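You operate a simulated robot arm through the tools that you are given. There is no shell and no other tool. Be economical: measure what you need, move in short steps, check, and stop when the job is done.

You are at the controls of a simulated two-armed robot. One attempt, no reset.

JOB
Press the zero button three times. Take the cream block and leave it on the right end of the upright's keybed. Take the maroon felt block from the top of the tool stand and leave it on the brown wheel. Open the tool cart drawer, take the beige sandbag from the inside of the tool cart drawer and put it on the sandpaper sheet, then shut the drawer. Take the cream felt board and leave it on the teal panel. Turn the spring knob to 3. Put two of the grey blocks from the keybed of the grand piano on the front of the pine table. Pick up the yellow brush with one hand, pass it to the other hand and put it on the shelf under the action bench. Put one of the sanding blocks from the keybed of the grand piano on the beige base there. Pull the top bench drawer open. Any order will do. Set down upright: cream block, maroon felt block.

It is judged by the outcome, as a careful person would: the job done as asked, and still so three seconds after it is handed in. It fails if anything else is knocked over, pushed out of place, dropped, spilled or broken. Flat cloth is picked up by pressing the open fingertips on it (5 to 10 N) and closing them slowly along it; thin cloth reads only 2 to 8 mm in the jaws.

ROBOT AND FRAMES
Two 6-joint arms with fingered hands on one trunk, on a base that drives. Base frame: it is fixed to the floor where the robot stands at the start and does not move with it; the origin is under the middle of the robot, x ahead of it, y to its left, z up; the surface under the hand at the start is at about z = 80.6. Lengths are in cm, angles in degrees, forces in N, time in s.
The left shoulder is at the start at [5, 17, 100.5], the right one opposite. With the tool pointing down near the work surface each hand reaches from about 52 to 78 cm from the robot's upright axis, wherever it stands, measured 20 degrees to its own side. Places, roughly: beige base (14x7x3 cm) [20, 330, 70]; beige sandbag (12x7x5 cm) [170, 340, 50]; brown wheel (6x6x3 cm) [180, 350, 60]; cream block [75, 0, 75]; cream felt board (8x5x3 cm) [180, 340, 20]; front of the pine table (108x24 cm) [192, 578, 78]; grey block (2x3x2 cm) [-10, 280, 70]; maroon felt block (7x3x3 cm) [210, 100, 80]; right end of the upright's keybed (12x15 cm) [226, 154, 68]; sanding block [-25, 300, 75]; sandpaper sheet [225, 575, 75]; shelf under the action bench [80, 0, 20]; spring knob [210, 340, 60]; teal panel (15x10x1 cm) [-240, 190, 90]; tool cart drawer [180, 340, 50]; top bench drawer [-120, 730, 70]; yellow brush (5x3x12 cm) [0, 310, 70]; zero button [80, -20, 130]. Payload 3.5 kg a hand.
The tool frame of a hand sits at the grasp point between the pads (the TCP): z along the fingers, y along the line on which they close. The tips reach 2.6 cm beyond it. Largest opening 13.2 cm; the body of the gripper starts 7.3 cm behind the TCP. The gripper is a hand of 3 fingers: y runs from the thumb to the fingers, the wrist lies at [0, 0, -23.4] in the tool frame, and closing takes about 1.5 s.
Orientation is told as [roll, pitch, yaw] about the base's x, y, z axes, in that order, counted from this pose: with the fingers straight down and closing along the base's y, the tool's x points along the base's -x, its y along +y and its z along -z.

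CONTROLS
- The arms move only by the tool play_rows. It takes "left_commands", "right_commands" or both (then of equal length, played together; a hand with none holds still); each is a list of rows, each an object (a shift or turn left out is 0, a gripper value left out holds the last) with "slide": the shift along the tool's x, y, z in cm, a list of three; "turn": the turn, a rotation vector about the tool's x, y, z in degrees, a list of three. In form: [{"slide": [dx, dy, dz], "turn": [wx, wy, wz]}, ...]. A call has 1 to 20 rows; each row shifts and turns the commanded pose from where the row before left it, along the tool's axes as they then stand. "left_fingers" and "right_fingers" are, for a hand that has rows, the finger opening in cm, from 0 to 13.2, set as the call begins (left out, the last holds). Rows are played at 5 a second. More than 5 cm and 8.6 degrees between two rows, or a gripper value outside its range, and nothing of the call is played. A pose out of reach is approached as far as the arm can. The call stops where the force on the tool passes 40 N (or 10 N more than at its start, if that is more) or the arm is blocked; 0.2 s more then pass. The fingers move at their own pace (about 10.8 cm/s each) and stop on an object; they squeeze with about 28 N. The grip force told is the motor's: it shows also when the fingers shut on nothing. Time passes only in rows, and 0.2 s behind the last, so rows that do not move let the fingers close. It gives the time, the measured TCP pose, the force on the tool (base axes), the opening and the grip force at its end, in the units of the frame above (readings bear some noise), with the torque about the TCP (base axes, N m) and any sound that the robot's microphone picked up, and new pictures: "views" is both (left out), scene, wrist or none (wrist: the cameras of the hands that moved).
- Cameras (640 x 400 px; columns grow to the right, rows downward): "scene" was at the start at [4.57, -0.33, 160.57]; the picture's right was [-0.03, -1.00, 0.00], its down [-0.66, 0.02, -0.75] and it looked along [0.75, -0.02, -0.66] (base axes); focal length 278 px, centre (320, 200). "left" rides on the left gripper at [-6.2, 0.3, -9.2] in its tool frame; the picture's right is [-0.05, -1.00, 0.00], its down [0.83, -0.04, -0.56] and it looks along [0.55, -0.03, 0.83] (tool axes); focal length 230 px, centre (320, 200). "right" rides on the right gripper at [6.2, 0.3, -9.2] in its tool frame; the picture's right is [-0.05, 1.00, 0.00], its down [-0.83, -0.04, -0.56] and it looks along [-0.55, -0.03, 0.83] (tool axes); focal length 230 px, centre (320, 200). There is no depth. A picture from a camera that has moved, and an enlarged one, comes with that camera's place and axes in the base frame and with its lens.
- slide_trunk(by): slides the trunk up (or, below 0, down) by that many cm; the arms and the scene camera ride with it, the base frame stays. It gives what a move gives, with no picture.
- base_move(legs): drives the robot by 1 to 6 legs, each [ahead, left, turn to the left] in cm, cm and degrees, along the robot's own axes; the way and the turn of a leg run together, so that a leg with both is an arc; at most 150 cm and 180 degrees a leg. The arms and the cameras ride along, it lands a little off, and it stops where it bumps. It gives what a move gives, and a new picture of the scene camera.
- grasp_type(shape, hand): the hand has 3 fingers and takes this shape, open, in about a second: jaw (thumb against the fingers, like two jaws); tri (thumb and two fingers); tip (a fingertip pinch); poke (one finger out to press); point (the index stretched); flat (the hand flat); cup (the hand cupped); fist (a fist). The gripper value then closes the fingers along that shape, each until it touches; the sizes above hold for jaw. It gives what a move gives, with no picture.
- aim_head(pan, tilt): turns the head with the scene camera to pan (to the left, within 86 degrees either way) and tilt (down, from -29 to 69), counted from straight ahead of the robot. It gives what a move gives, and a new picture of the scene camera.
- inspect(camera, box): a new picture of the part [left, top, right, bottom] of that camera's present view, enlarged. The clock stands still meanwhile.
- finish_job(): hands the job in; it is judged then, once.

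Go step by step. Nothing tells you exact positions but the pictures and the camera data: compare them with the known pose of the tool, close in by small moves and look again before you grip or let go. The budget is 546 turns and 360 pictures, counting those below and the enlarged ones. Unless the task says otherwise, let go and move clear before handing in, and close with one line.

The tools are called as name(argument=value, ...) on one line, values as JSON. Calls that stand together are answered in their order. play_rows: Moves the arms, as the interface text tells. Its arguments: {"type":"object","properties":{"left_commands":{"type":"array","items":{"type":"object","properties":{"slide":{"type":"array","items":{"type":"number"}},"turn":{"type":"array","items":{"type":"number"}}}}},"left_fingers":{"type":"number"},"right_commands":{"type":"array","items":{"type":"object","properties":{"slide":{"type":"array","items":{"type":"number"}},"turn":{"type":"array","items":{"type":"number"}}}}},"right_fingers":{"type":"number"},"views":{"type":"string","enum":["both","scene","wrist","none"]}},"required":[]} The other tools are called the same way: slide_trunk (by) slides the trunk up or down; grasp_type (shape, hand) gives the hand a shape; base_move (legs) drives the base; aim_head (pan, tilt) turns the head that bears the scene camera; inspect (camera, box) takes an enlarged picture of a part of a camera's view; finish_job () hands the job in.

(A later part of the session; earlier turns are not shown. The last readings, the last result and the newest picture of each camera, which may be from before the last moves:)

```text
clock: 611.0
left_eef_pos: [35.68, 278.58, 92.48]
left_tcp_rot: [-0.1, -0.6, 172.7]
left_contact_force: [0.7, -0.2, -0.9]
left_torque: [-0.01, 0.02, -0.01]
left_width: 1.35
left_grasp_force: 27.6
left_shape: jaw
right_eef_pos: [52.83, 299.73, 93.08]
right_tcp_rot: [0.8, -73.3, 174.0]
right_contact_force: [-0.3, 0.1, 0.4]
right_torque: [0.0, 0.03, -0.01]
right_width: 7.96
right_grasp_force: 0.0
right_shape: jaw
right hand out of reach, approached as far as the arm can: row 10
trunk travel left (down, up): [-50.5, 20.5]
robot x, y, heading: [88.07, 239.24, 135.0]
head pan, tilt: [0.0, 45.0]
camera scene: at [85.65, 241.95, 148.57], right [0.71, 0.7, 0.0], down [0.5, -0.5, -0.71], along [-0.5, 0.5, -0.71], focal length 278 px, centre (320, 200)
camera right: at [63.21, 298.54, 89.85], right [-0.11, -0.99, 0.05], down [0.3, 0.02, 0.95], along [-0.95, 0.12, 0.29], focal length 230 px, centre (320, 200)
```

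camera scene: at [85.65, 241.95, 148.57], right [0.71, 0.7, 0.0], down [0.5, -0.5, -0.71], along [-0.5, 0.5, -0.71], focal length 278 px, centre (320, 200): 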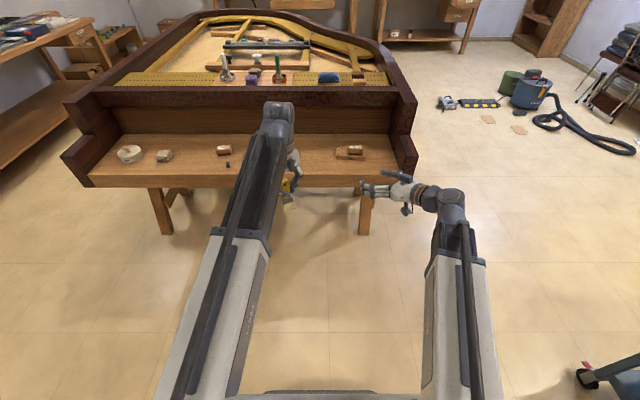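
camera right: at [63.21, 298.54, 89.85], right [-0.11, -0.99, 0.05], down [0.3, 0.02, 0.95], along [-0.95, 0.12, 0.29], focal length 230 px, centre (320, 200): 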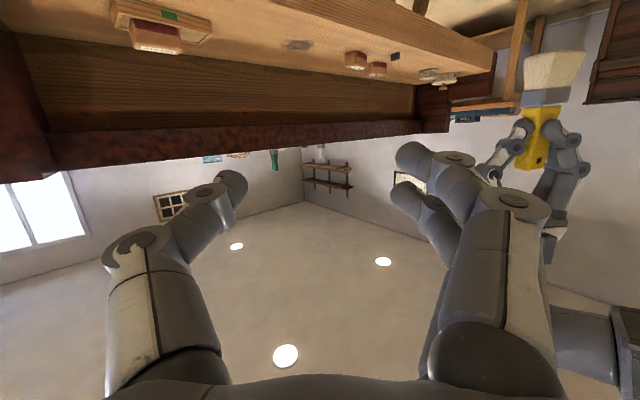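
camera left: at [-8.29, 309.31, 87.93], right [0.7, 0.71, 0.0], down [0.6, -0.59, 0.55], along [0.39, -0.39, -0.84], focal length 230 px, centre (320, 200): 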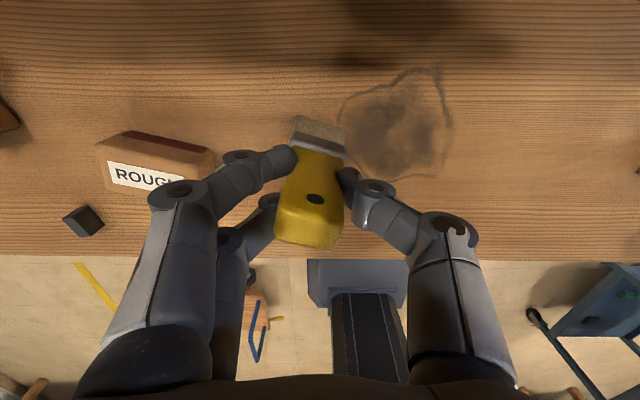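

I can see the brush in the right wrist view. Bringing both into line: brush to the front-middle, right hand lower and in line with it.

play_rows(left_commands=[{"slide": [-0.6, -2.7, 0]}, {"slide": [-0.6, -2.7, 0]}, {"slide": [-0.5, -2.6, 0]}, {}], right_commands=[{"slide": [1.28, 3.7, 1.5]}, {"slide": [1.28, 3.7, 1.5]}, {"slide": [1.28, 3.7, 1.5]}, {"slide": [1.28, 3.7, 1.5]}], views="both")

```text
clock: 612.0
left_eef_pos: [34.98, 286.64, 92.46]
left_tcp_rot: [-0.1, -0.5, 172.6]
left_contact_force: [-0.2, -0.6, -0.4]
left_torque: [0.01, -0.03, 0.02]
left_width: 1.33
left_grasp_force: 28.1
left_shape: jaw
right_eef_pos: [44.56, 286.03, 90.37]
right_tcp_rot: [-2.3, -74.0, 177.4]
right_contact_force: [0.1, 1.2, 0.0]
right_torque: [0.03, 0.03, 0.02]
right_width: 7.94
right_grasp_force: 0.0
right_shape: jaw
right hand out of reach, approached as far as the arm can: row 1, 2, 3, 4
trunk travel left (down, up): [-50.5, 20.5]
robot x, y, heading: [88.45, 239.12, 134.5]
head pan, tilt: [0.0, 45.0]
camera scene: at [85.65, 241.95, 148.58], right [0.71, 0.7, 0.0], down [0.5, -0.5, -0.71], along [-0.5, 0.5, -0.71], focal length 278 px, centre (320, 200)
camera right: at [54.98, 285.0, 87.09], right [-0.1, -0.99, 0.04], down [0.31, 0.01, 0.95], along [-0.95, 0.11, 0.31], focal length 230 px, centre (320, 200)
camera left: at [29.08, 287.12, 101.81], right [0.08, 1.0, 0.0], down [0.83, -0.07, 0.55], along [0.55, -0.04, -0.84], focal length 230 px, centre (320, 200)
```

scene: 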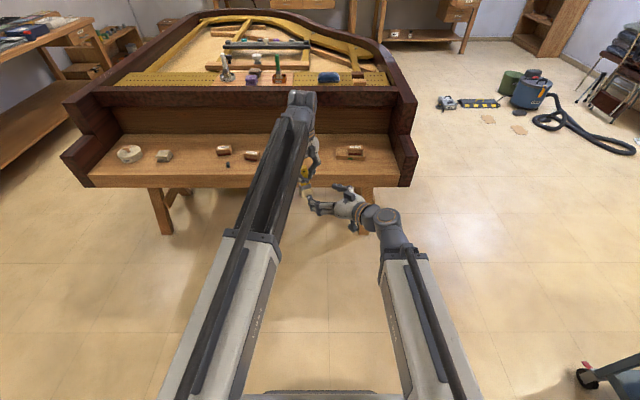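
right: 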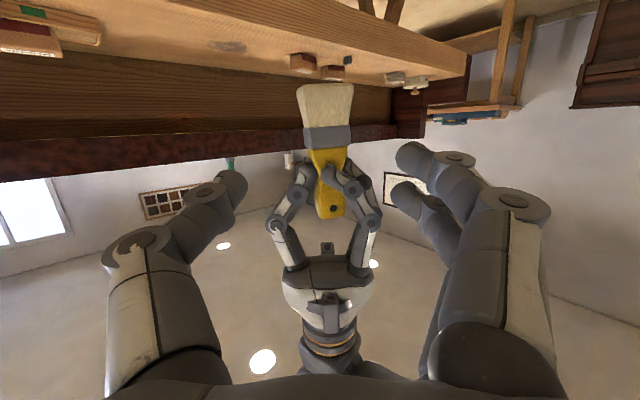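
left: 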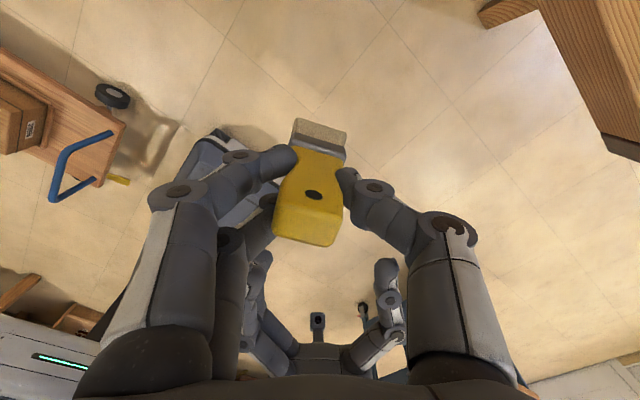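

Nicely lined up. Raising the left by 3.2 cm so the right fingers meet the ferrule below the left fingertips, then advancing.

play_rows(left_commands=[{"slide": [0, 0, -3.2]}, {}, {}], right_commands=[{}, {"slide": [-0.8, 0, 2.8]}, {"slide": [-0.8, 0, 2.8]}], views="wrist")

```text
clock: 612.8
left_eef_pos: [35.05, 286.73, 95.56]
left_tcp_rot: [-0.1, -0.6, 172.6]
left_contact_force: [-0.2, 0.2, -0.4]
left_torque: [-0.01, -0.03, 0.0]
left_width: 1.34
left_grasp_force: 27.7
left_shape: jaw
right_eef_pos: [38.82, 286.76, 90.47]
right_tcp_rot: [-3.1, -74.5, 178.2]
right_contact_force: [0.4, 0.0, -0.2]
right_torque: [0.01, -0.01, -0.01]
right_width: 7.96
right_grasp_force: 0.1
right_shape: jaw
trunk travel left (down, up): [-50.5, 20.5]
robot x, y, heading: [88.06, 239.28, 134.5]
head pan, tilt: [0.0, 45.0]
camera right: at [49.17, 285.61, 87.13], right [-0.1, -0.99, 0.04], down [0.32, 0.0, 0.95], along [-0.94, 0.1, 0.31], focal length 230 px, centre (320, 200)
camera left: at [29.08, 287.08, 105.04], right [0.08, 1.0, 0.0], down [0.83, -0.07, 0.55], along [0.55, -0.04, -0.84], focal length 230 px, centre (320, 200)
```

right: 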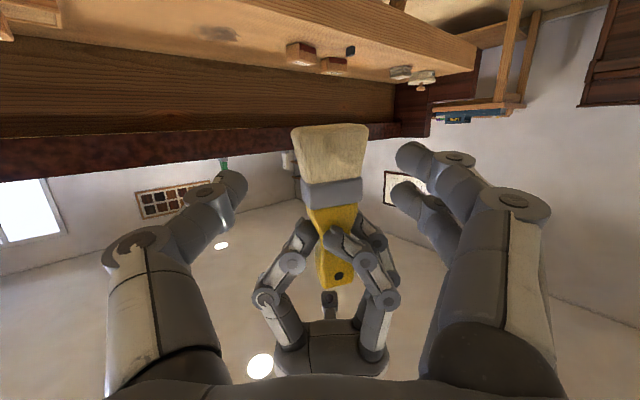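
left: 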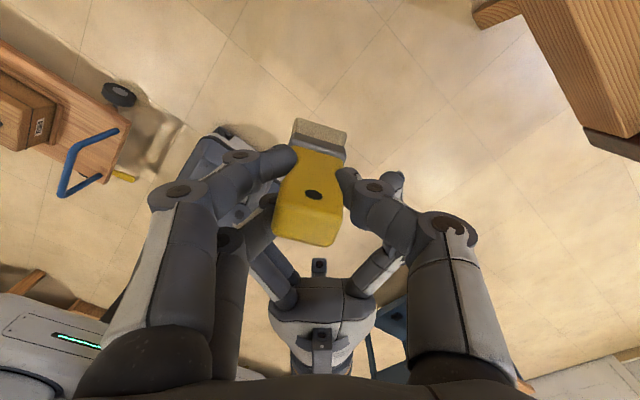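

play_rows(right_commands=[{"slide": [-0.55, 0.2, 1.95]}, {"slide": [-0.5, 0.1, 1.8]}], views="wrist")

```text
clock: 613.4
left_eef_pos: [35.05, 286.73, 95.69]
left_tcp_rot: [-0.2, -0.6, 172.5]
left_contact_force: [-0.1, -0.2, -0.7]
left_torque: [0.01, 0.01, -0.01]
left_width: 1.3
left_grasp_force: 27.5
left_shape: jaw
right_eef_pos: [34.8, 286.62, 90.62]
right_tcp_rot: [-3.1, -74.5, 178.2]
right_contact_force: [0.2, 0.0, 0.5]
right_torque: [-0.05, -0.02, -0.02]
right_width: 7.94
right_grasp_force: 0.0
right_shape: jaw
trunk travel left (down, up): [-50.5, 20.5]
robot x, y, heading: [88.31, 239.08, 134.8]
head pan, tilt: [0.0, 45.0]
camera right: at [45.25, 285.55, 87.18], right [-0.1, -0.99, 0.04], down [0.32, 0.0, 0.95], along [-0.94, 0.1, 0.31], focal length 230 px, centre (320, 200)
```

right: 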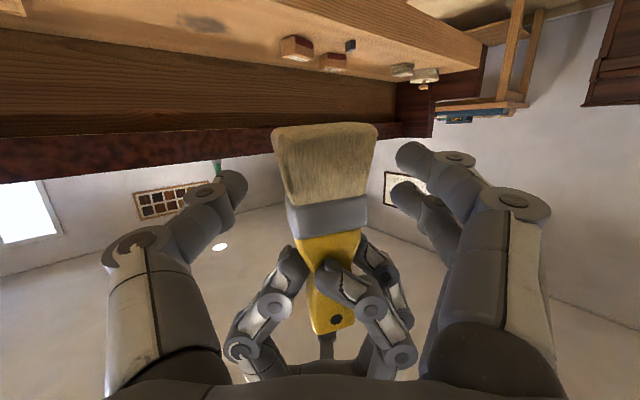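

The ferrule is between the right fingers. Closing the right hand.

play_rows(right_commands=[{}, {}, {}, {}, {}, {}], right_fingers=0, views="wrist")

```text
clock: 614.8
left_eef_pos: [35.0, 286.62, 95.72]
left_tcp_rot: [-0.1, -0.5, 172.6]
left_contact_force: [7.9, -4.6, 5.4]
left_torque: [-0.14, -0.28, -0.24]
left_width: 1.3
left_grasp_force: 28.1
left_shape: jaw
right_eef_pos: [34.86, 286.6, 90.48]
right_tcp_rot: [-2.9, -74.5, 178.3]
right_contact_force: [-8.2, 5.0, -4.9]
right_torque: [-0.1, -0.1, 0.2]
right_width: 2.4
right_grasp_force: 28.2
right_shape: jaw
trunk travel left (down, up): [-50.5, 20.5]
robot x, y, heading: [88.27, 238.66, 134.6]
head pan, tilt: [0.0, 45.0]
camera right: at [45.28, 285.56, 87.16], right [-0.1, -0.99, 0.04], down [0.32, 0.0, 0.95], along [-0.94, 0.1, 0.31], focal length 230 px, centre (320, 200)
```

right: 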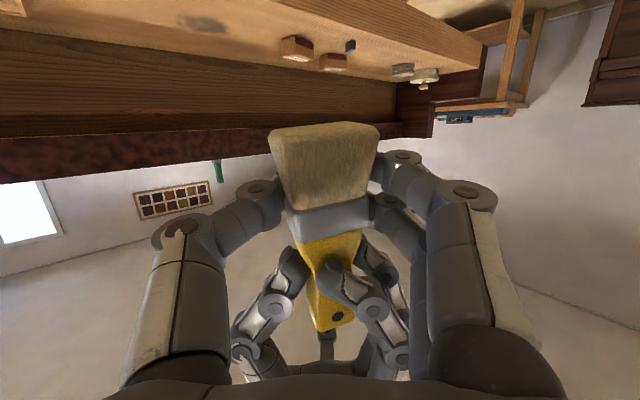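

Both hold it. Opening the left hand and withdrawing it upward.

play_rows(left_commands=[{}, {}, {}, {}], left_fingers=6, views="none")

play_rows(left_commands=[{"slide": [0, 0, -3]}, {"slide": [0, 0, -4]}, {"slide": [0, 0, -4]}, {"slide": [0, 4, -1]}, {"slide": [0, 4, 0]}, {"slide": [0, 4, 0]}], views="both")

inspect(camera="right", box=[0, 0, 640, 400])

```text
clock: 615.8
left_eef_pos: [34.87, 286.69, 95.64]
left_tcp_rot: [-0.1, -0.4, 172.5]
left_contact_force: [0.0, -0.2, 0.2]
left_torque: [-0.03, 0.02, 0.0]
left_width: 5.89
left_grasp_force: 0.1
left_shape: jaw
right_eef_pos: [34.9, 286.59, 90.52]
right_tcp_rot: [-3.1, -74.6, 178.2]
right_contact_force: [0.2, 0.7, -0.5]
right_torque: [0.05, 0.02, 0.0]
right_width: 1.29
right_grasp_force: 28.2
right_shape: jaw
trunk travel left (down, up): [-50.5, 20.5]
robot x, y, heading: [88.7, 239.16, 134.7]
head pan, tilt: [0.0, 45.0]
```

```text
clock: 617.2
left_eef_pos: [35.1, 272.28, 105.91]
left_tcp_rot: [-0.3, -0.8, 172.7]
left_contact_force: [0.1, 0.9, 0.8]
left_torque: [-0.03, 0.03, -0.04]
left_width: 5.94
left_grasp_force: 0.1
left_shape: jaw
left hand out of reach, approached as far as the arm can: row 1, 2, 3, 6
right_eef_pos: [34.9, 286.55, 90.55]
right_tcp_rot: [-3.0, -74.6, 178.2]
right_contact_force: [0.7, 0.0, 0.0]
right_torque: [0.0, -0.01, 0.0]
right_width: 1.3
right_grasp_force: 28.0
right_shape: jaw
trunk travel left (down, up): [-50.5, 20.5]
robot x, y, heading: [88.16, 239.1, 134.9]
head pan, tilt: [0.0, 45.0]
camera scene: at [85.65, 241.95, 148.57], right [0.71, 0.7, 0.0], down [0.5, -0.5, -0.71], along [-0.5, 0.5, -0.71], focal length 278 px, centre (320, 200)
camera left: at [29.19, 272.65, 115.25], right [0.08, 1.0, 0.01], down [0.84, -0.07, 0.54], along [0.54, -0.04, -0.84], focal length 230 px, centre (320, 200)
```

scene: 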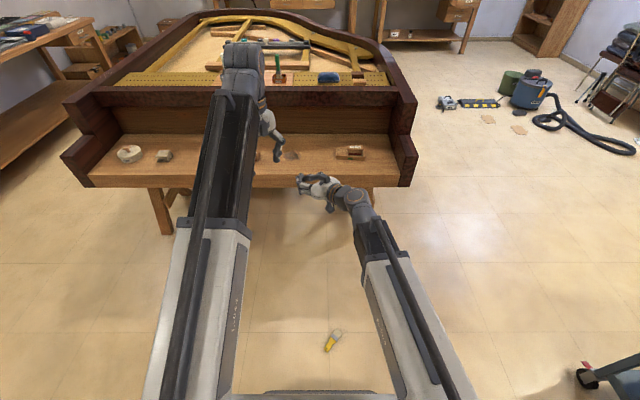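
left: 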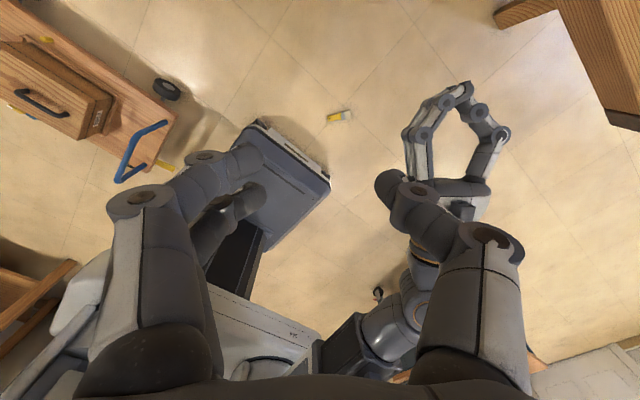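

```text
1.00 times, centred on (320, 200) of right (not enlarged: the box is as wide or as high as the picture)
camera zoom: at [45.3, 285.56, 87.18], right [-0.1, -0.99, 0.04], down [0.32, 0.0, 0.95], along [-0.94, 0.1, 0.31], focal length 230 px, centre (320, 200)
```

zoom: 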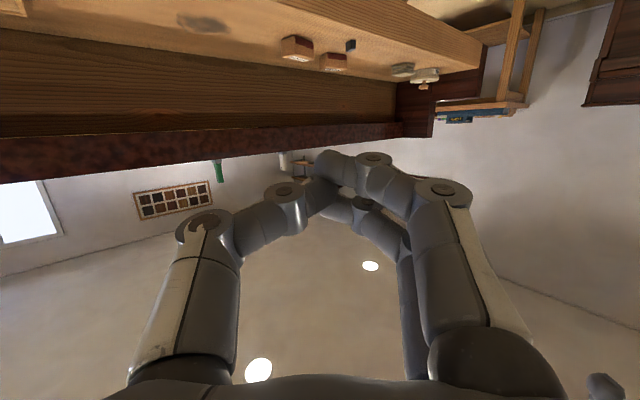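

The brush slipped out of the right fingers and fell to the floor — I'll recover it and redo the pass. Looking at where it lies.

aim_head(pan=0, tilt=65)

inspect(camera="left", box=[290, 80, 390, 150])

```text
clock: 618.0
left_eef_pos: [35.01, 272.28, 105.85]
left_tcp_rot: [-0.3, -0.8, 172.5]
left_contact_force: [-0.3, -0.4, 0.0]
left_torque: [0.01, -0.02, -0.02]
left_width: 5.95
left_grasp_force: 0.1
left_shape: jaw
right_eef_pos: [34.97, 286.62, 90.53]
right_tcp_rot: [-3.1, -74.6, 178.2]
right_contact_force: [-0.1, -0.5, -0.2]
right_torque: [0.0, -0.01, -0.02]
right_width: 1.3
right_grasp_force: 27.4
right_shape: jaw
trunk travel left (down, up): [-50.5, 20.5]
robot x, y, heading: [88.51, 239.19, 134.9]
head pan, tilt: [0.0, 65.0]
camera scene: at [87.1, 240.48, 146.08], right [0.71, 0.7, 0.0], down [0.64, -0.64, -0.42], along [-0.3, 0.3, -0.91], focal length 278 px, centre (320, 200)
```

scene: 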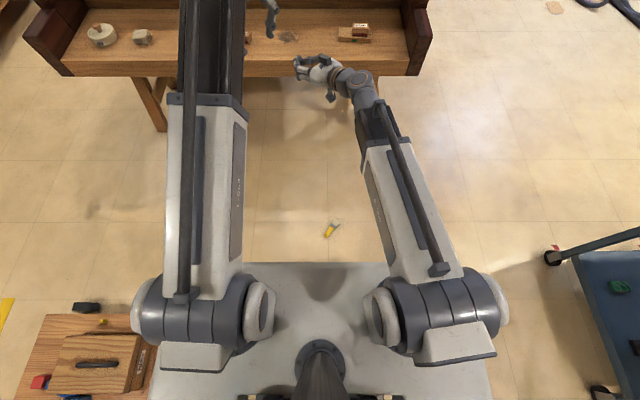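

```text
5.71 times, centred on (340, 115) of left
camera zoom: at [29.16, 272.7, 115.26], right [0.08, 1.0, 0.01], down [0.84, -0.07, 0.54], along [0.54, -0.04, -0.84], focal length 1315 px, centre (206, 686)
```

zoom: 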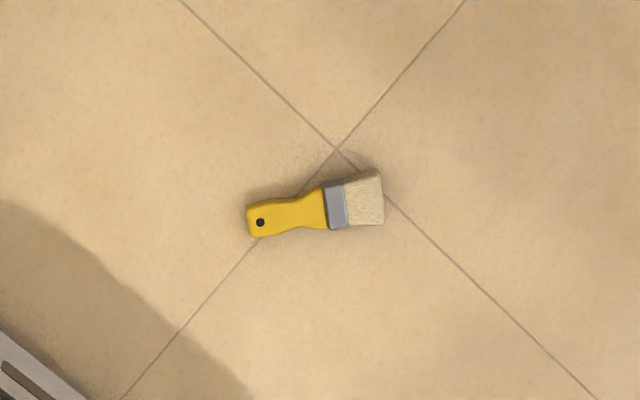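

The brush lies flat on the tiles. New plan: the right hand picks it at the ferrule from above; the left, pointing forward-right, takes it along the handle. First reorienting the right hand.

base_move(legs=[[-14, 0, 0]])

play_rows(right_commands=[{"slide": [0, -1.5, -1.5], "turn": [0, 7.5, 0]}, {"slide": [0, -1.5, -1.5], "turn": [0, 7.5, 0]}, {"slide": [0, -1.5, 0], "turn": [0, 7.5, 0]}, {"slide": [0, -1.5, 0], "turn": [0, 7.5, 0]}, {"turn": [0, 7.5, 0]}, {"turn": [0, 7.5, 0]}, {"turn": [0, 7.5, 0]}, {"turn": [0, 7.5, 0]}, {"turn": [0, 7.5, 0]}, {"turn": [0, 7.1, 0]}], right_fingers=7, views="none")

play_rows(right_commands=[{"turn": [0, 0, 8]}, {"turn": [0, 0, 8]}, {"turn": [0, 0, 8]}, {"turn": [0, 0, 8]}, {"turn": [0, 0, 8]}, {"turn": [0, 0, 8]}, {"turn": [0, 0, 8]}, {"turn": [0, 0, 8]}, {"turn": [0, 0, 8]}, {"turn": [0, 0, 6]}], left_commands=[{"slide": [0, 2, 0], "turn": [0, 0, 8]}, {"slide": [0, 2, 0], "turn": [0, 0, 8]}, {"slide": [0, 2, 0], "turn": [0, 0, 8]}, {"slide": [0, 0, 0], "turn": [0, 0, 8]}, {"turn": [0, 0, 6]}, {}, {}, {}, {}, {}], views="scene")

```text
clock: 619.4
left_eef_pos: [44.86, 262.26, 105.85]
left_tcp_rot: [-0.4, -0.9, 172.7]
left_contact_force: [0.0, -1.3, 0.0]
left_torque: [0.05, 0.0, 0.03]
left_width: 5.98
left_grasp_force: 0.2
left_shape: jaw
right_eef_pos: [44.62, 276.55, 90.64]
right_tcp_rot: [-3.1, -74.7, 178.4]
right_contact_force: [-0.2, -0.6, 0.4]
right_torque: [0.02, 0.01, -0.03]
right_width: 1.29
right_grasp_force: 28.0
right_shape: jaw
trunk travel left (down, up): [-50.5, 20.5]
robot x, y, heading: [98.05, 229.29, 134.8]
head pan, tilt: [0.0, 65.0]
camera scene: at [96.96, 230.52, 146.07], right [0.71, 0.7, 0.0], down [0.64, -0.64, -0.42], along [-0.3, 0.3, -0.91], focal length 278 px, centre (320, 200)
```

scene: 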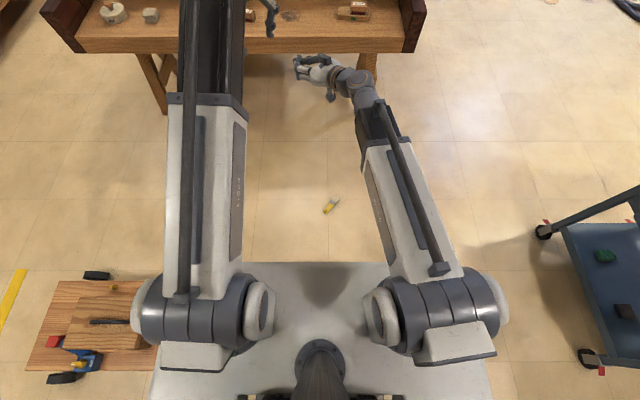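

```text
clock: 621.6
left_eef_pos: [44.84, 262.36, 105.89]
left_tcp_rot: [-0.2, -0.9, 172.7]
left_contact_force: [0.6, 0.7, 0.3]
left_torque: [-0.01, -0.01, 0.04]
left_width: 5.98
left_grasp_force: 0.1
left_shape: jaw
right_eef_pos: [49.02, 281.64, 91.47]
right_tcp_rot: [-1.0, 0.0, 175.3]
right_contact_force: [0.2, -1.0, 0.1]
right_torque: [0.01, 0.03, 0.0]
right_width: 6.94
right_grasp_force: 0.0
right_shape: jaw
right hand out of reach, approached as far as the arm can: row 10
trunk travel left (down, up): [-50.5, 20.5]
robot x, y, heading: [98.2, 228.93, 135.0]
head pan, tilt: [0.0, 65.0]
```

```text
clock: 623.8
left_eef_pos: [42.9, 256.93, 104.98]
left_tcp_rot: [0.3, -1.1, 134.8]
left_contact_force: [-0.1, 0.0, -0.6]
left_torque: [0.02, 0.02, -0.02]
left_width: 5.97
left_grasp_force: 0.1
left_shape: jaw
left hand out of reach, approached as far as the arm can: row 2, 4
right_eef_pos: [49.03, 281.68, 91.37]
right_tcp_rot: [-0.2, -0.8, 97.2]
right_contact_force: [-0.2, 1.1, 0.1]
right_torque: [0.01, 0.02, 0.04]
right_width: 6.94
right_grasp_force: 0.1
right_shape: jaw
trunk travel left (down, up): [-50.5, 20.5]
robot x, y, heading: [98.19, 229.11, 134.8]
head pan, tilt: [0.0, 65.0]
camera scene: at [96.94, 230.55, 146.07], right [0.71, 0.7, 0.0], down [0.64, -0.64, -0.42], along [-0.3, 0.3, -0.91], focal length 278 px, centre (320, 200)
```

scene: 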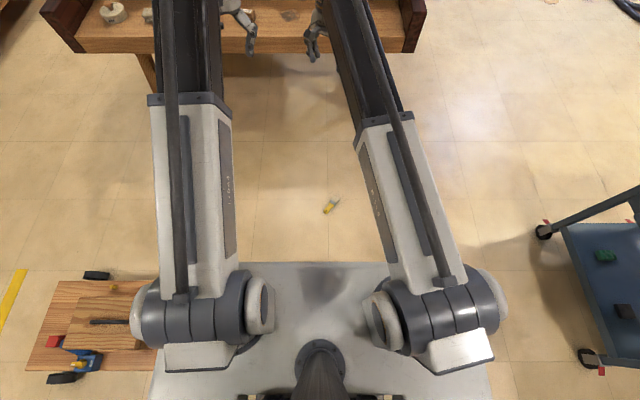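

slide_trunk(by=-40)

inspect(camera="right", box=[0, 0, 640, 400])

```text
clock: 627.6
left_eef_pos: [42.9, 256.82, 64.87]
left_tcp_rot: [0.3, -1.1, 134.8]
left_contact_force: [-0.4, 0.4, -1.0]
left_torque: [0.0, -0.03, -0.02]
left_width: 5.99
left_grasp_force: 0.0
left_shape: jaw
right_eef_pos: [49.04, 281.74, 51.4]
right_tcp_rot: [-0.2, -0.8, 97.3]
right_contact_force: [-0.4, 0.1, 0.1]
right_torque: [0.02, -0.01, -0.02]
right_width: 6.94
right_grasp_force: 0.1
right_shape: jaw
trunk travel left (down, up): [-10.5, 60.5]
robot x, y, heading: [98.29, 229.27, 134.8]
head pan, tilt: [0.0, 65.0]
```

```text
1.00 times, centred on (320, 200) of right (not enlarged: the box is as wide or as high as the picture)
camera zoom: at [49.38, 275.49, 60.65], right [-1.0, -0.08, 0.0], down [-0.06, 0.82, 0.57], along [-0.04, 0.57, -0.82], focal length 230 px, centre (320, 200)
```

zoom: 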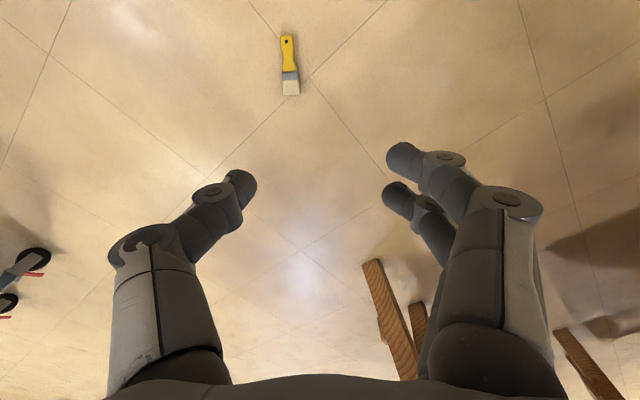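

The brush is in view, aligned with the hand. Lowering the trunk fully and moving over the ferrule.

slide_trunk(by=-10.5)

play_rows(right_commands=[{"slide": [-0.1, -3.45, 3]}, {"slide": [-0.2, -3.45, 3]}, {"slide": [0, 0, 4.8]}, {"slide": [0, 0, 4.8]}, {"slide": [0, 0, 4.8]}, {"slide": [0, 0, 4.8]}], views="wrist")

```text
clock: 629.0
left_eef_pos: [42.86, 256.88, 54.62]
left_tcp_rot: [0.2, -1.0, 134.7]
left_contact_force: [0.4, -0.5, -0.2]
left_torque: [0.01, -0.04, 0.0]
left_width: 5.95
left_grasp_force: 0.0
left_shape: jaw
right_eef_pos: [49.05, 281.71, 40.89]
right_tcp_rot: [-0.2, -0.8, 97.3]
right_contact_force: [-0.3, 0.6, -0.5]
right_torque: [0.02, -0.03, -0.01]
right_width: 6.93
right_grasp_force: 0.0
right_shape: jaw
trunk travel left (down, up): [0.0, 71.0]
robot x, y, heading: [98.34, 229.17, 134.8]
head pan, tilt: [0.0, 65.0]
```

```text
clock: 630.4
left_eef_pos: [42.82, 256.95, 54.48]
left_tcp_rot: [0.3, -1.1, 134.7]
left_contact_force: [0.6, 0.6, 0.5]
left_torque: [-0.01, -0.01, -0.02]
left_width: 5.95
left_grasp_force: 0.1
left_shape: jaw
right_eef_pos: [55.87, 283.43, 15.67]
right_tcp_rot: [-0.1, -0.9, 97.3]
right_contact_force: [-1.4, -0.6, -0.2]
right_torque: [0.0, 0.01, 0.05]
right_width: 6.92
right_grasp_force: 0.1
right_shape: jaw
trunk travel left (down, up): [0.0, 71.0]
robot x, y, heading: [98.14, 229.11, 134.8]
head pan, tilt: [0.0, 65.0]
camera right: at [56.27, 277.13, 24.93], right [-1.0, -0.08, 0.0], down [-0.06, 0.82, 0.57], along [-0.04, 0.57, -0.82], focal length 230 px, centre (320, 200)
```

right: 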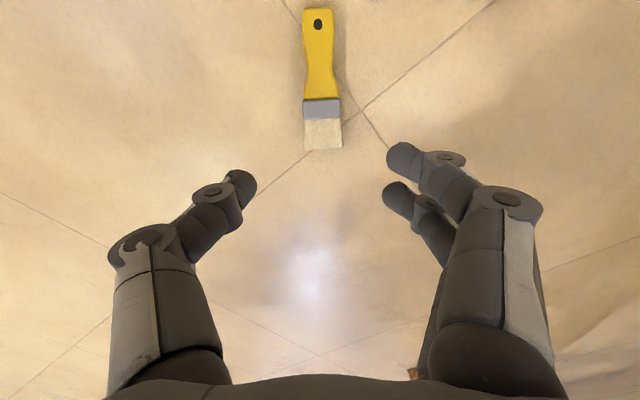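

play_rows(right_commands=[{"slide": [1.2, 0, 3]}, {"slide": [0, 0, 4]}, {"slide": [0, 0, 3]}], views="wrist")

```text
clock: 631.2
left_eef_pos: [42.91, 256.86, 54.5]
left_tcp_rot: [0.2, -1.1, 134.8]
left_contact_force: [-0.7, 0.5, 0.6]
left_torque: [-0.01, 0.02, 0.0]
left_width: 5.96
left_grasp_force: 0.0
left_shape: jaw
right_eef_pos: [56.03, 282.22, 5.63]
right_tcp_rot: [-0.1, -0.9, 97.3]
right_contact_force: [-0.6, 0.5, 0.5]
right_torque: [-0.01, -0.02, -0.02]
right_width: 6.94
right_grasp_force: 0.1
right_shape: jaw
trunk travel left (down, up): [0.0, 71.0]
robot x, y, heading: [98.39, 229.05, 134.8]
head pan, tilt: [0.0, 65.0]
camera right: at [56.35, 275.99, 14.89], right [-1.0, -0.08, 0.0], down [-0.06, 0.82, 0.57], along [-0.04, 0.57, -0.82], focal length 230 px, centre (320, 200)
```

right: 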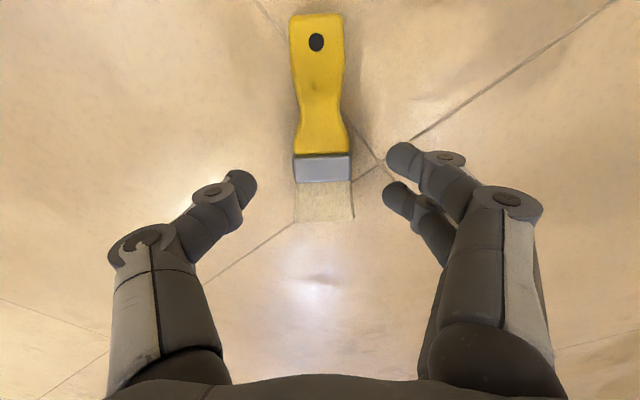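

play_rows(right_commands=[{"slide": [0, 0, 1.4]}, {"slide": [0, 0, 0.9]}], views="none")

play_rows(right_commands=[{}, {}, {}, {}, {}, {}], right_fingers=0, views="wrist")

```text
clock: 631.8
left_eef_pos: [42.9, 256.9, 54.47]
left_tcp_rot: [0.3, -1.1, 134.7]
left_contact_force: [0.4, 0.0, 0.5]
left_torque: [-0.03, -0.02, 0.02]
left_width: 5.98
left_grasp_force: 0.1
left_shape: jaw
right_eef_pos: [56.05, 282.21, 3.37]
right_tcp_rot: [0.0, -0.8, 97.3]
right_contact_force: [0.2, 0.6, 0.0]
right_torque: [0.03, 0.02, -0.02]
right_width: 6.93
right_grasp_force: 0.0
right_shape: jaw
trunk travel left (down, up): [0.0, 71.0]
robot x, y, heading: [98.41, 229.39, 134.7]
head pan, tilt: [0.0, 65.0]
```

```text
clock: 633.2
left_eef_pos: [42.88, 256.88, 54.47]
left_tcp_rot: [0.1, -1.1, 134.7]
left_contact_force: [-0.2, -0.4, -0.3]
left_torque: [0.02, 0.0, 0.0]
left_width: 5.96
left_grasp_force: 0.0
left_shape: jaw
right_eef_pos: [55.97, 282.26, 3.42]
right_tcp_rot: [-0.2, -0.8, 97.3]
right_contact_force: [-1.0, -0.7, -0.5]
right_torque: [-0.01, -0.02, -0.01]
right_width: 2.98
right_grasp_force: 28.0
right_shape: jaw
trunk travel left (down, up): [0.0, 71.0]
robot x, y, heading: [98.33, 228.89, 134.6]
head pan, tilt: [0.0, 65.0]
camera right: at [56.39, 276.0, 12.64], right [-1.0, -0.08, 0.0], down [-0.06, 0.82, 0.57], along [-0.04, 0.57, -0.82], focal length 230 px, centre (320, 200)
```

right: 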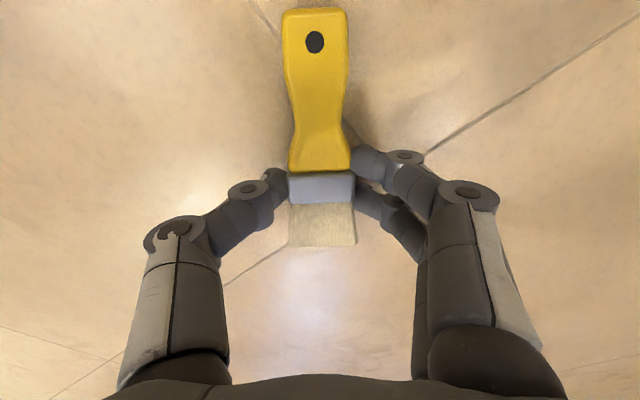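

Firm grip on the ferrule. Lifting, and checking.

play_rows(right_commands=[{"slide": [0, 0, -2]}, {"slide": [0, 0, -4.5]}, {"slide": [0, 0, -4.5]}, {"slide": [0, 0, -4.5]}, {"slide": [0, 0, -4.5]}, {"slide": [0, 0, -4.5]}, {"slide": [0, 0, -4.5]}], views="none")

slide_trunk(by=40)

inspect(camera="right", box=[0, 0, 640, 400])

```text
clock: 634.8
left_eef_pos: [42.91, 256.84, 54.42]
left_tcp_rot: [0.2, -1.1, 134.7]
left_contact_force: [0.5, -0.1, 0.8]
left_torque: [0.05, -0.02, 0.01]
left_width: 5.94
left_grasp_force: 0.2
left_shape: jaw
right_eef_pos: [56.17, 281.74, 32.5]
right_tcp_rot: [-0.2, -0.8, 97.3]
right_contact_force: [0.6, -0.6, -1.3]
right_torque: [0.0, 0.0, 0.01]
right_width: 2.98
right_grasp_force: 28.3
right_shape: jaw
trunk travel left (down, up): [0.0, 71.0]
robot x, y, heading: [98.31, 229.22, 134.7]
head pan, tilt: [0.0, 65.0]
```

```text
clock: 638.6
left_eef_pos: [42.92, 256.83, 94.43]
left_tcp_rot: [0.1, -1.2, 134.7]
left_contact_force: [1.0, -0.5, 0.1]
left_torque: [0.0, -0.01, -0.02]
left_width: 5.95
left_grasp_force: 0.0
left_shape: jaw
right_eef_pos: [55.99, 281.94, 72.45]
right_tcp_rot: [-0.2, -0.8, 97.2]
right_contact_force: [0.3, -0.4, -0.3]
right_torque: [0.03, 0.01, 0.0]
right_width: 2.98
right_grasp_force: 27.9
right_shape: jaw
trunk travel left (down, up): [-40.0, 31.0]
robot x, y, heading: [98.54, 229.09, 135.1]
head pan, tilt: [0.0, 65.0]
```

```text
1.00 times, centred on (320, 200) of right (not enlarged: the box is as wide or as high as the picture)
camera zoom: at [56.39, 275.66, 81.7], right [-1.0, -0.08, 0.0], down [-0.06, 0.82, 0.57], along [-0.04, 0.57, -0.82], focal length 230 px, centre (320, 200)
```

zoom: 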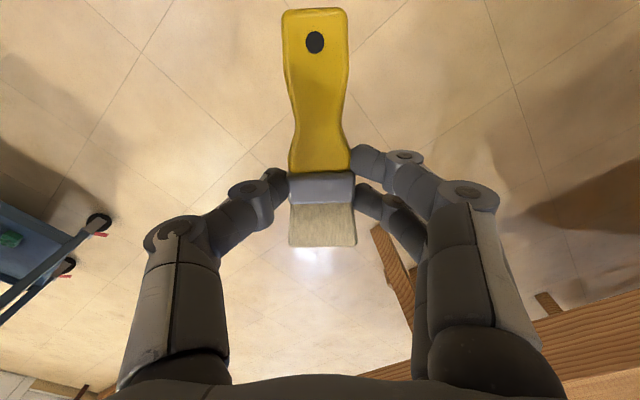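

The brush is secure. Now extending the right hand a bit and orienting the left to point forward-right along the handle.

play_rows(right_commands=[{"slide": [-2.6, 2.2, 0]}, {"slide": [-2.6, 2.2, 0]}, {}, {}, {}], left_commands=[{"turn": [0, 0, 7.6]}, {"turn": [0, 0, 7.6]}, {"turn": [0, 0, 7.6]}, {"turn": [0, 0, 7.6]}, {"turn": [0, 0, 7.6]}], views="none")

play_rows(left_commands=[{"turn": [0, -7.5, 0]}, {"turn": [0, -7.5, 0]}, {"turn": [0, -7.5, 0]}, {"turn": [0, -7.5, 0]}, {"turn": [0, -7.5, 0]}, {"turn": [0, -7.5, 0]}, {"turn": [0, -7.5, 0]}, {"turn": [0, -7.5, 0]}, {"turn": [0, -7.5, 0]}, {"turn": [0, -7.5, 0]}], left_fingers=7, views="both")

```text
clock: 639.8
left_eef_pos: [42.85, 256.87, 94.64]
left_tcp_rot: [0.9, -0.7, 96.4]
left_contact_force: [0.5, 0.9, -0.1]
left_torque: [-0.02, 0.0, -0.02]
left_width: 5.97
left_grasp_force: 0.0
left_shape: jaw
right_eef_pos: [51.15, 286.47, 72.36]
right_tcp_rot: [-0.2, -0.7, 97.3]
right_contact_force: [-0.7, 0.4, -0.6]
right_torque: [-0.02, 0.05, -0.01]
right_width: 2.93
right_grasp_force: 28.8
right_shape: jaw
trunk travel left (down, up): [-40.0, 31.0]
robot x, y, heading: [97.95, 229.34, 134.9]
head pan, tilt: [0.0, 65.0]
```

```text
clock: 642.0
left_eef_pos: [41.07, 257.62, 94.91]
left_tcp_rot: [3.7, -75.8, 92.9]
left_contact_force: [-0.4, 0.2, 0.2]
left_torque: [0.04, -0.01, -0.04]
left_width: 6.94
left_grasp_force: 0.0
left_shape: jaw
left hand out of reach, approached as far as the arm can: row 9, 10
right_eef_pos: [51.12, 286.31, 72.45]
right_tcp_rot: [-0.3, -0.8, 97.3]
right_contact_force: [-0.3, -0.9, -2.0]
right_torque: [0.01, -0.01, 0.01]
right_width: 3.0
right_grasp_force: 28.3
right_shape: jaw
trunk travel left (down, up): [-40.0, 31.0]
robot x, y, heading: [98.25, 229.16, 134.8]
head pan, tilt: [0.0, 65.0]
camera scene: at [96.93, 230.55, 135.57], right [0.71, 0.7, 0.0], down [0.64, -0.64, -0.42], along [-0.3, 0.3, -0.91], focal length 278 px, centre (320, 200)
camera left: at [41.92, 250.07, 103.27], right [0.99, 0.13, 0.03], down [0.12, -0.73, -0.67], along [-0.06, 0.67, -0.74], focal length 230 px, centre (320, 200)
```

scene: 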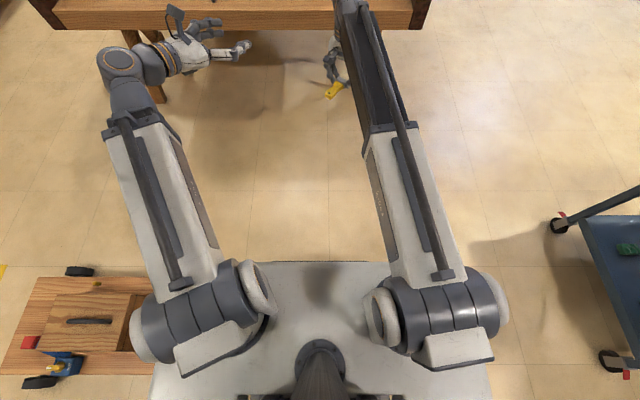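
left: 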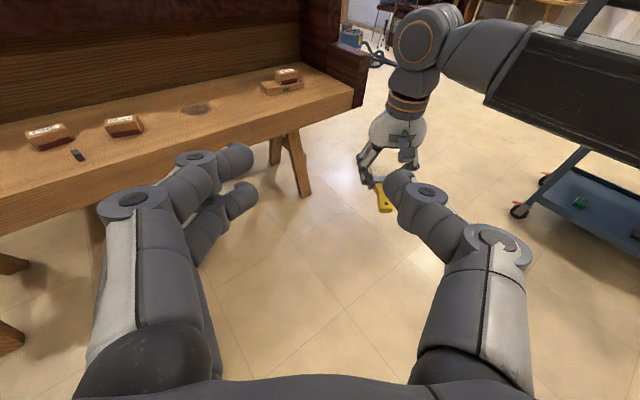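

Both are oriented. Moving the left hand down to just behind the handle's end.

play_rows(left_commands=[{"slide": [2.9, -1.72, 2.9]}, {"slide": [2.9, -1.72, 2.9]}, {"slide": [2.9, -1.72, 2.9]}, {"slide": [2.9, -1.72, 2.9]}, {"slide": [2.9, -1.72, 2.9]}], views="both")

```text
clock: 643.2
left_eef_pos: [46.8, 269.6, 77.35]
left_tcp_rot: [3.6, -75.7, 93.1]
left_contact_force: [-0.5, 0.8, 0.9]
left_torque: [0.05, -0.01, 0.0]
left_width: 6.92
left_grasp_force: 0.1
left_shape: jaw
left hand out of reach, approached as far as the arm can: row 1, 2
right_eef_pos: [50.98, 286.42, 72.52]
right_tcp_rot: [-0.2, -0.8, 97.3]
right_contact_force: [-1.2, 0.2, -0.7]
right_torque: [0.0, -0.02, -0.02]
right_width: 2.96
right_grasp_force: 27.7
right_shape: jaw
trunk travel left (down, up): [-40.0, 31.0]
robot x, y, heading: [98.44, 229.31, 134.9]
head pan, tilt: [0.0, 65.0]
camera scene: at [96.93, 230.55, 135.57], right [0.71, 0.7, 0.0], down [0.64, -0.64, -0.42], along [-0.3, 0.3, -0.91], focal length 278 px, centre (320, 200)
camera left: at [47.5, 262.15, 85.56], right [0.99, 0.13, 0.03], down [0.12, -0.73, -0.67], along [-0.06, 0.67, -0.74], focal length 230 px, centre (320, 200)
```

scene: 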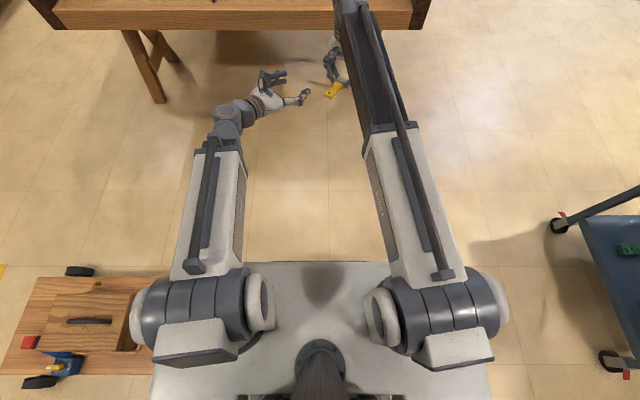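
left: 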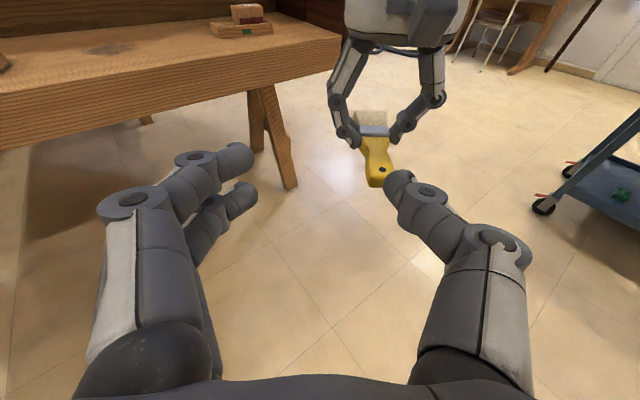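

play_rows(left_commands=[{"slide": [2.07, -1.87, 1.57]}, {"slide": [2.07, -1.87, 1.57]}, {"slide": [2.07, -1.87, 1.57]}], views="wrist")

```text
clock: 644.0
left_eef_pos: [51.86, 273.18, 69.93]
left_tcp_rot: [3.6, -75.7, 93.3]
left_contact_force: [0.2, 0.1, -0.1]
left_torque: [-0.01, 0.02, 0.03]
left_width: 6.93
left_grasp_force: 0.1
left_shape: jaw
right_eef_pos: [51.01, 286.47, 72.56]
right_tcp_rot: [-0.2, -0.8, 97.3]
right_contact_force: [0.3, -0.3, -0.1]
right_torque: [-0.06, 0.02, 0.0]
right_width: 2.98
right_grasp_force: 27.7
right_shape: jaw
trunk travel left (down, up): [-40.0, 31.0]
robot x, y, heading: [98.83, 229.26, 134.7]
head pan, tilt: [0.0, 65.0]
camera left: at [52.62, 265.73, 78.29], right [0.99, 0.13, 0.04], down [0.12, -0.73, -0.67], along [-0.06, 0.67, -0.74], focal length 230 px, centre (320, 200)
```

left: 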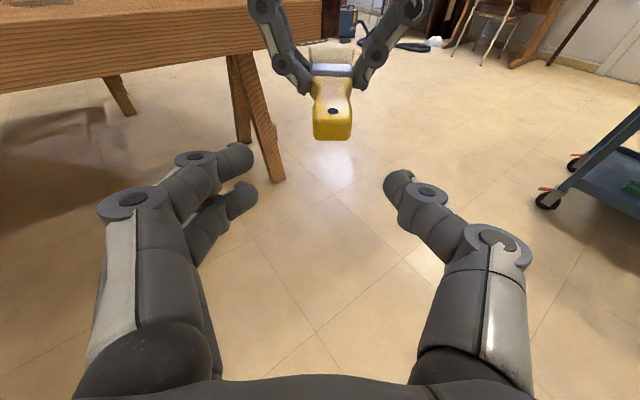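

Straight ahead. Advancing around the handle.

play_rows(left_commands=[{"slide": [-0.9, 0, 2.1]}, {"slide": [-0.8, 0, 2.1]}, {"slide": [-0.7, 0, 2.0]}], views="wrist")

inspect(camera="right", box=[0, 0, 640, 400])

```text
clock: 644.8
left_eef_pos: [50.89, 279.8, 70.81]
left_tcp_rot: [3.6, -75.8, 93.1]
left_contact_force: [0.1, -0.3, 0.4]
left_torque: [0.0, -0.02, 0.01]
left_width: 6.91
left_grasp_force: 0.1
left_shape: jaw
right_eef_pos: [51.04, 286.45, 72.43]
right_tcp_rot: [-0.3, -0.8, 97.4]
right_contact_force: [-1.0, 0.0, -1.7]
right_torque: [0.01, 0.03, 0.0]
right_width: 2.98
right_grasp_force: 28.1
right_shape: jaw
trunk travel left (down, up): [-40.0, 31.0]
robot x, y, heading: [98.2, 229.08, 134.5]
head pan, tilt: [0.0, 65.0]
camera left: at [51.75, 272.41, 79.14], right [0.99, 0.13, 0.03], down [0.12, -0.73, -0.67], along [-0.06, 0.67, -0.74], focal length 230 px, centre (320, 200)
```

left: 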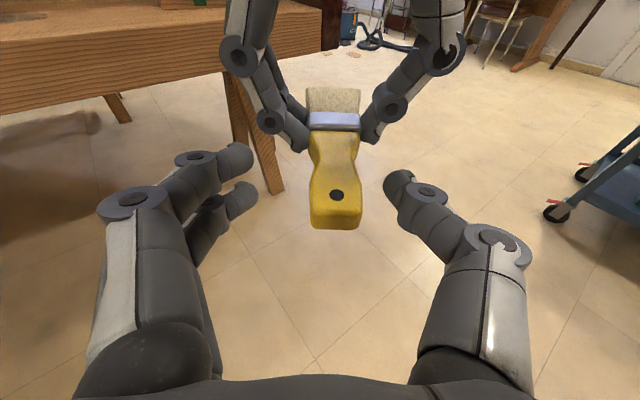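

```text
1.00 times, centred on (320, 200) of right (not enlarged: the box is as wide or as high as the picture)
camera zoom: at [51.38, 280.25, 81.74], right [-1.0, -0.08, 0.0], down [-0.06, 0.82, 0.57], along [-0.04, 0.57, -0.82], focal length 230 px, centre (320, 200)
```

zoom: 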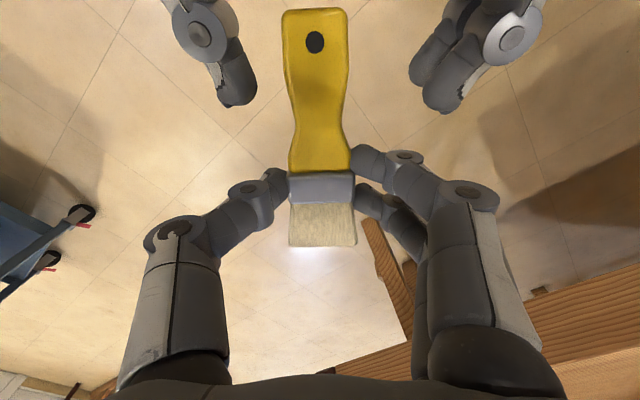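

The left fingers flank the handle. Going 1 cm deeper, then closing.

play_rows(left_commands=[{"slide": [-0.25, 0.3, 0.97]}, {}], views="none")

play_rows(left_commands=[{}, {}, {}, {}, {}, {}, {}], left_fingers=0, views="wrist")

inspect(camera="right", box=[160, 0, 480, 260])

```text
clock: 645.4
left_eef_pos: [50.61, 280.76, 70.87]
left_tcp_rot: [3.6, -75.7, 93.1]
left_contact_force: [0.2, -0.5, 0.8]
left_torque: [-0.02, -0.03, 0.0]
left_width: 6.93
left_grasp_force: 0.1
left_shape: jaw
right_eef_pos: [51.05, 286.52, 72.48]
right_tcp_rot: [-0.2, -0.8, 97.2]
right_contact_force: [-0.8, 0.1, -0.8]
right_torque: [-0.01, 0.0, -0.01]
right_width: 2.99
right_grasp_force: 28.0
right_shape: jaw
trunk travel left (down, up): [-40.0, 31.0]
robot x, y, heading: [98.38, 229.18, 134.7]
head pan, tilt: [0.0, 65.0]
```

```text
clock: 647.0
left_eef_pos: [50.51, 280.72, 70.83]
left_tcp_rot: [3.6, -75.6, 93.3]
left_contact_force: [0.1, 3.1, 2.2]
left_torque: [0.05, 0.05, 0.08]
left_width: 1.77
left_grasp_force: 28.4
left_shape: jaw
right_eef_pos: [51.05, 286.42, 72.54]
right_tcp_rot: [-0.3, -0.8, 97.3]
right_contact_force: [0.1, -4.0, -1.5]
right_torque: [-0.07, -0.12, -0.05]
right_width: 2.98
right_grasp_force: 27.8
right_shape: jaw
trunk travel left (down, up): [-40.0, 31.0]
robot x, y, heading: [98.01, 229.06, 134.8]
head pan, tilt: [0.0, 65.0]
camera left: at [51.37, 273.34, 79.18], right [0.99, 0.13, 0.03], down [0.12, -0.73, -0.67], along [-0.06, 0.67, -0.74], focal length 230 px, centre (320, 200)
```

left: 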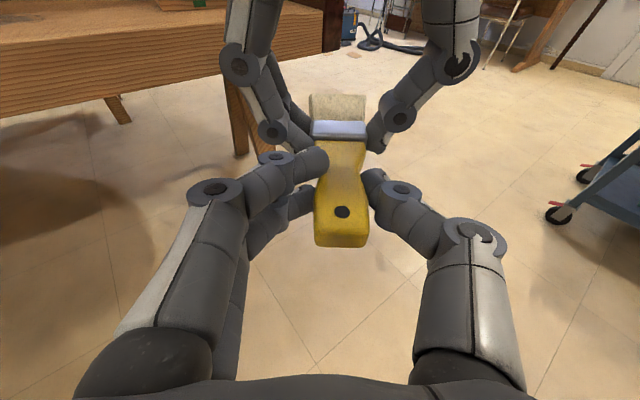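

```text
1.54 times, centred on (320, 130) of right
camera zoom: at [51.39, 280.24, 81.74], right [-1.0, -0.08, 0.0], down [-0.06, 0.82, 0.57], along [-0.04, 0.57, -0.82], focal length 354 px, centre (320, 308)
```

zoom: 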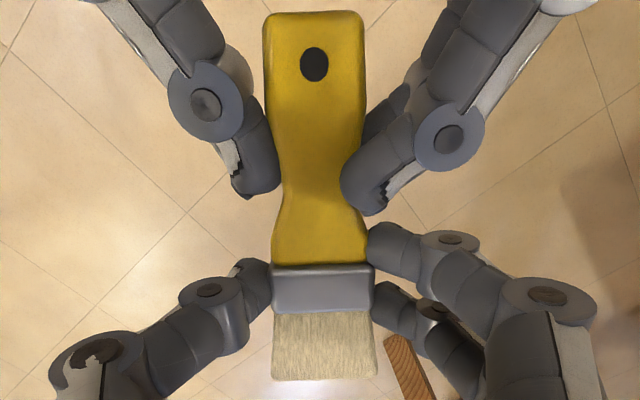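

Left has the handle's waist on both sides. Opening the right hand and raising it away.

play_rows(right_commands=[{}, {}, {}, {}], right_fingers=7, views="none")

play_rows(right_commands=[{"slide": [0, 0, -2.5]}, {"slide": [0, 0, -4]}, {"slide": [0, 0, -4]}, {"slide": [0, 0, -4]}], views="none")

inspect(camera="left", box=[0, 0, 640, 400])

```text
clock: 648.0
left_eef_pos: [50.54, 280.87, 70.77]
left_tcp_rot: [3.7, -75.7, 93.2]
left_contact_force: [-0.2, -0.4, -0.3]
left_torque: [-0.03, -0.04, 0.03]
left_width: 1.39
left_grasp_force: 28.0
left_shape: jaw
right_eef_pos: [51.11, 286.39, 72.43]
right_tcp_rot: [-0.2, -0.8, 97.3]
right_contact_force: [0.2, -0.2, 0.2]
right_torque: [0.01, -0.03, -0.01]
right_width: 6.92
right_grasp_force: 0.1
right_shape: jaw
trunk travel left (down, up): [-40.0, 31.0]
robot x, y, heading: [98.15, 229.23, 134.7]
head pan, tilt: [0.0, 65.0]
```

```text
clock: 649.0
left_eef_pos: [50.58, 280.9, 70.83]
left_tcp_rot: [3.6, -75.7, 93.2]
left_contact_force: [0.0, 0.4, -0.3]
left_torque: [-0.04, -0.03, -0.03]
left_width: 1.39
left_grasp_force: 28.4
left_shape: jaw
right_eef_pos: [52.67, 284.84, 86.53]
right_tcp_rot: [-0.1, -0.9, 97.4]
right_contact_force: [0.4, 0.2, 0.5]
right_torque: [-0.01, -0.01, 0.0]
right_width: 6.92
right_grasp_force: 0.1
right_shape: jaw
right hand out of reach, approached as far as the arm can: row 2, 3, 4
trunk travel left (down, up): [-40.0, 31.0]
robot x, y, heading: [98.46, 229.08, 134.6]
head pan, tilt: [0.0, 65.0]
```

```text
1.00 times, centred on (320, 200) of left (not enlarged: the box is as wide or as high as the picture)
camera zoom: at [51.36, 273.34, 79.16], right [0.99, 0.13, 0.03], down [0.12, -0.73, -0.67], along [-0.06, 0.67, -0.74], focal length 230 px, centre (320, 200)
```

zoom: 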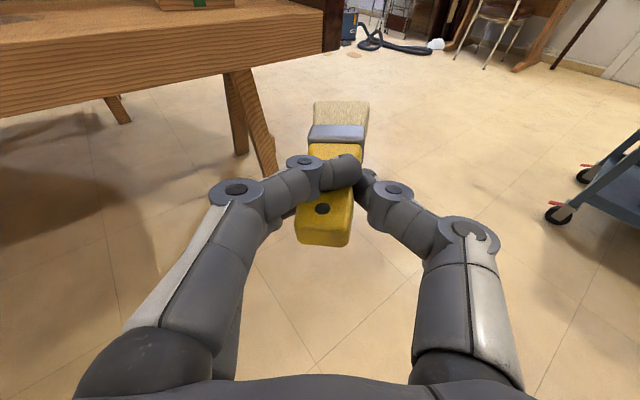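

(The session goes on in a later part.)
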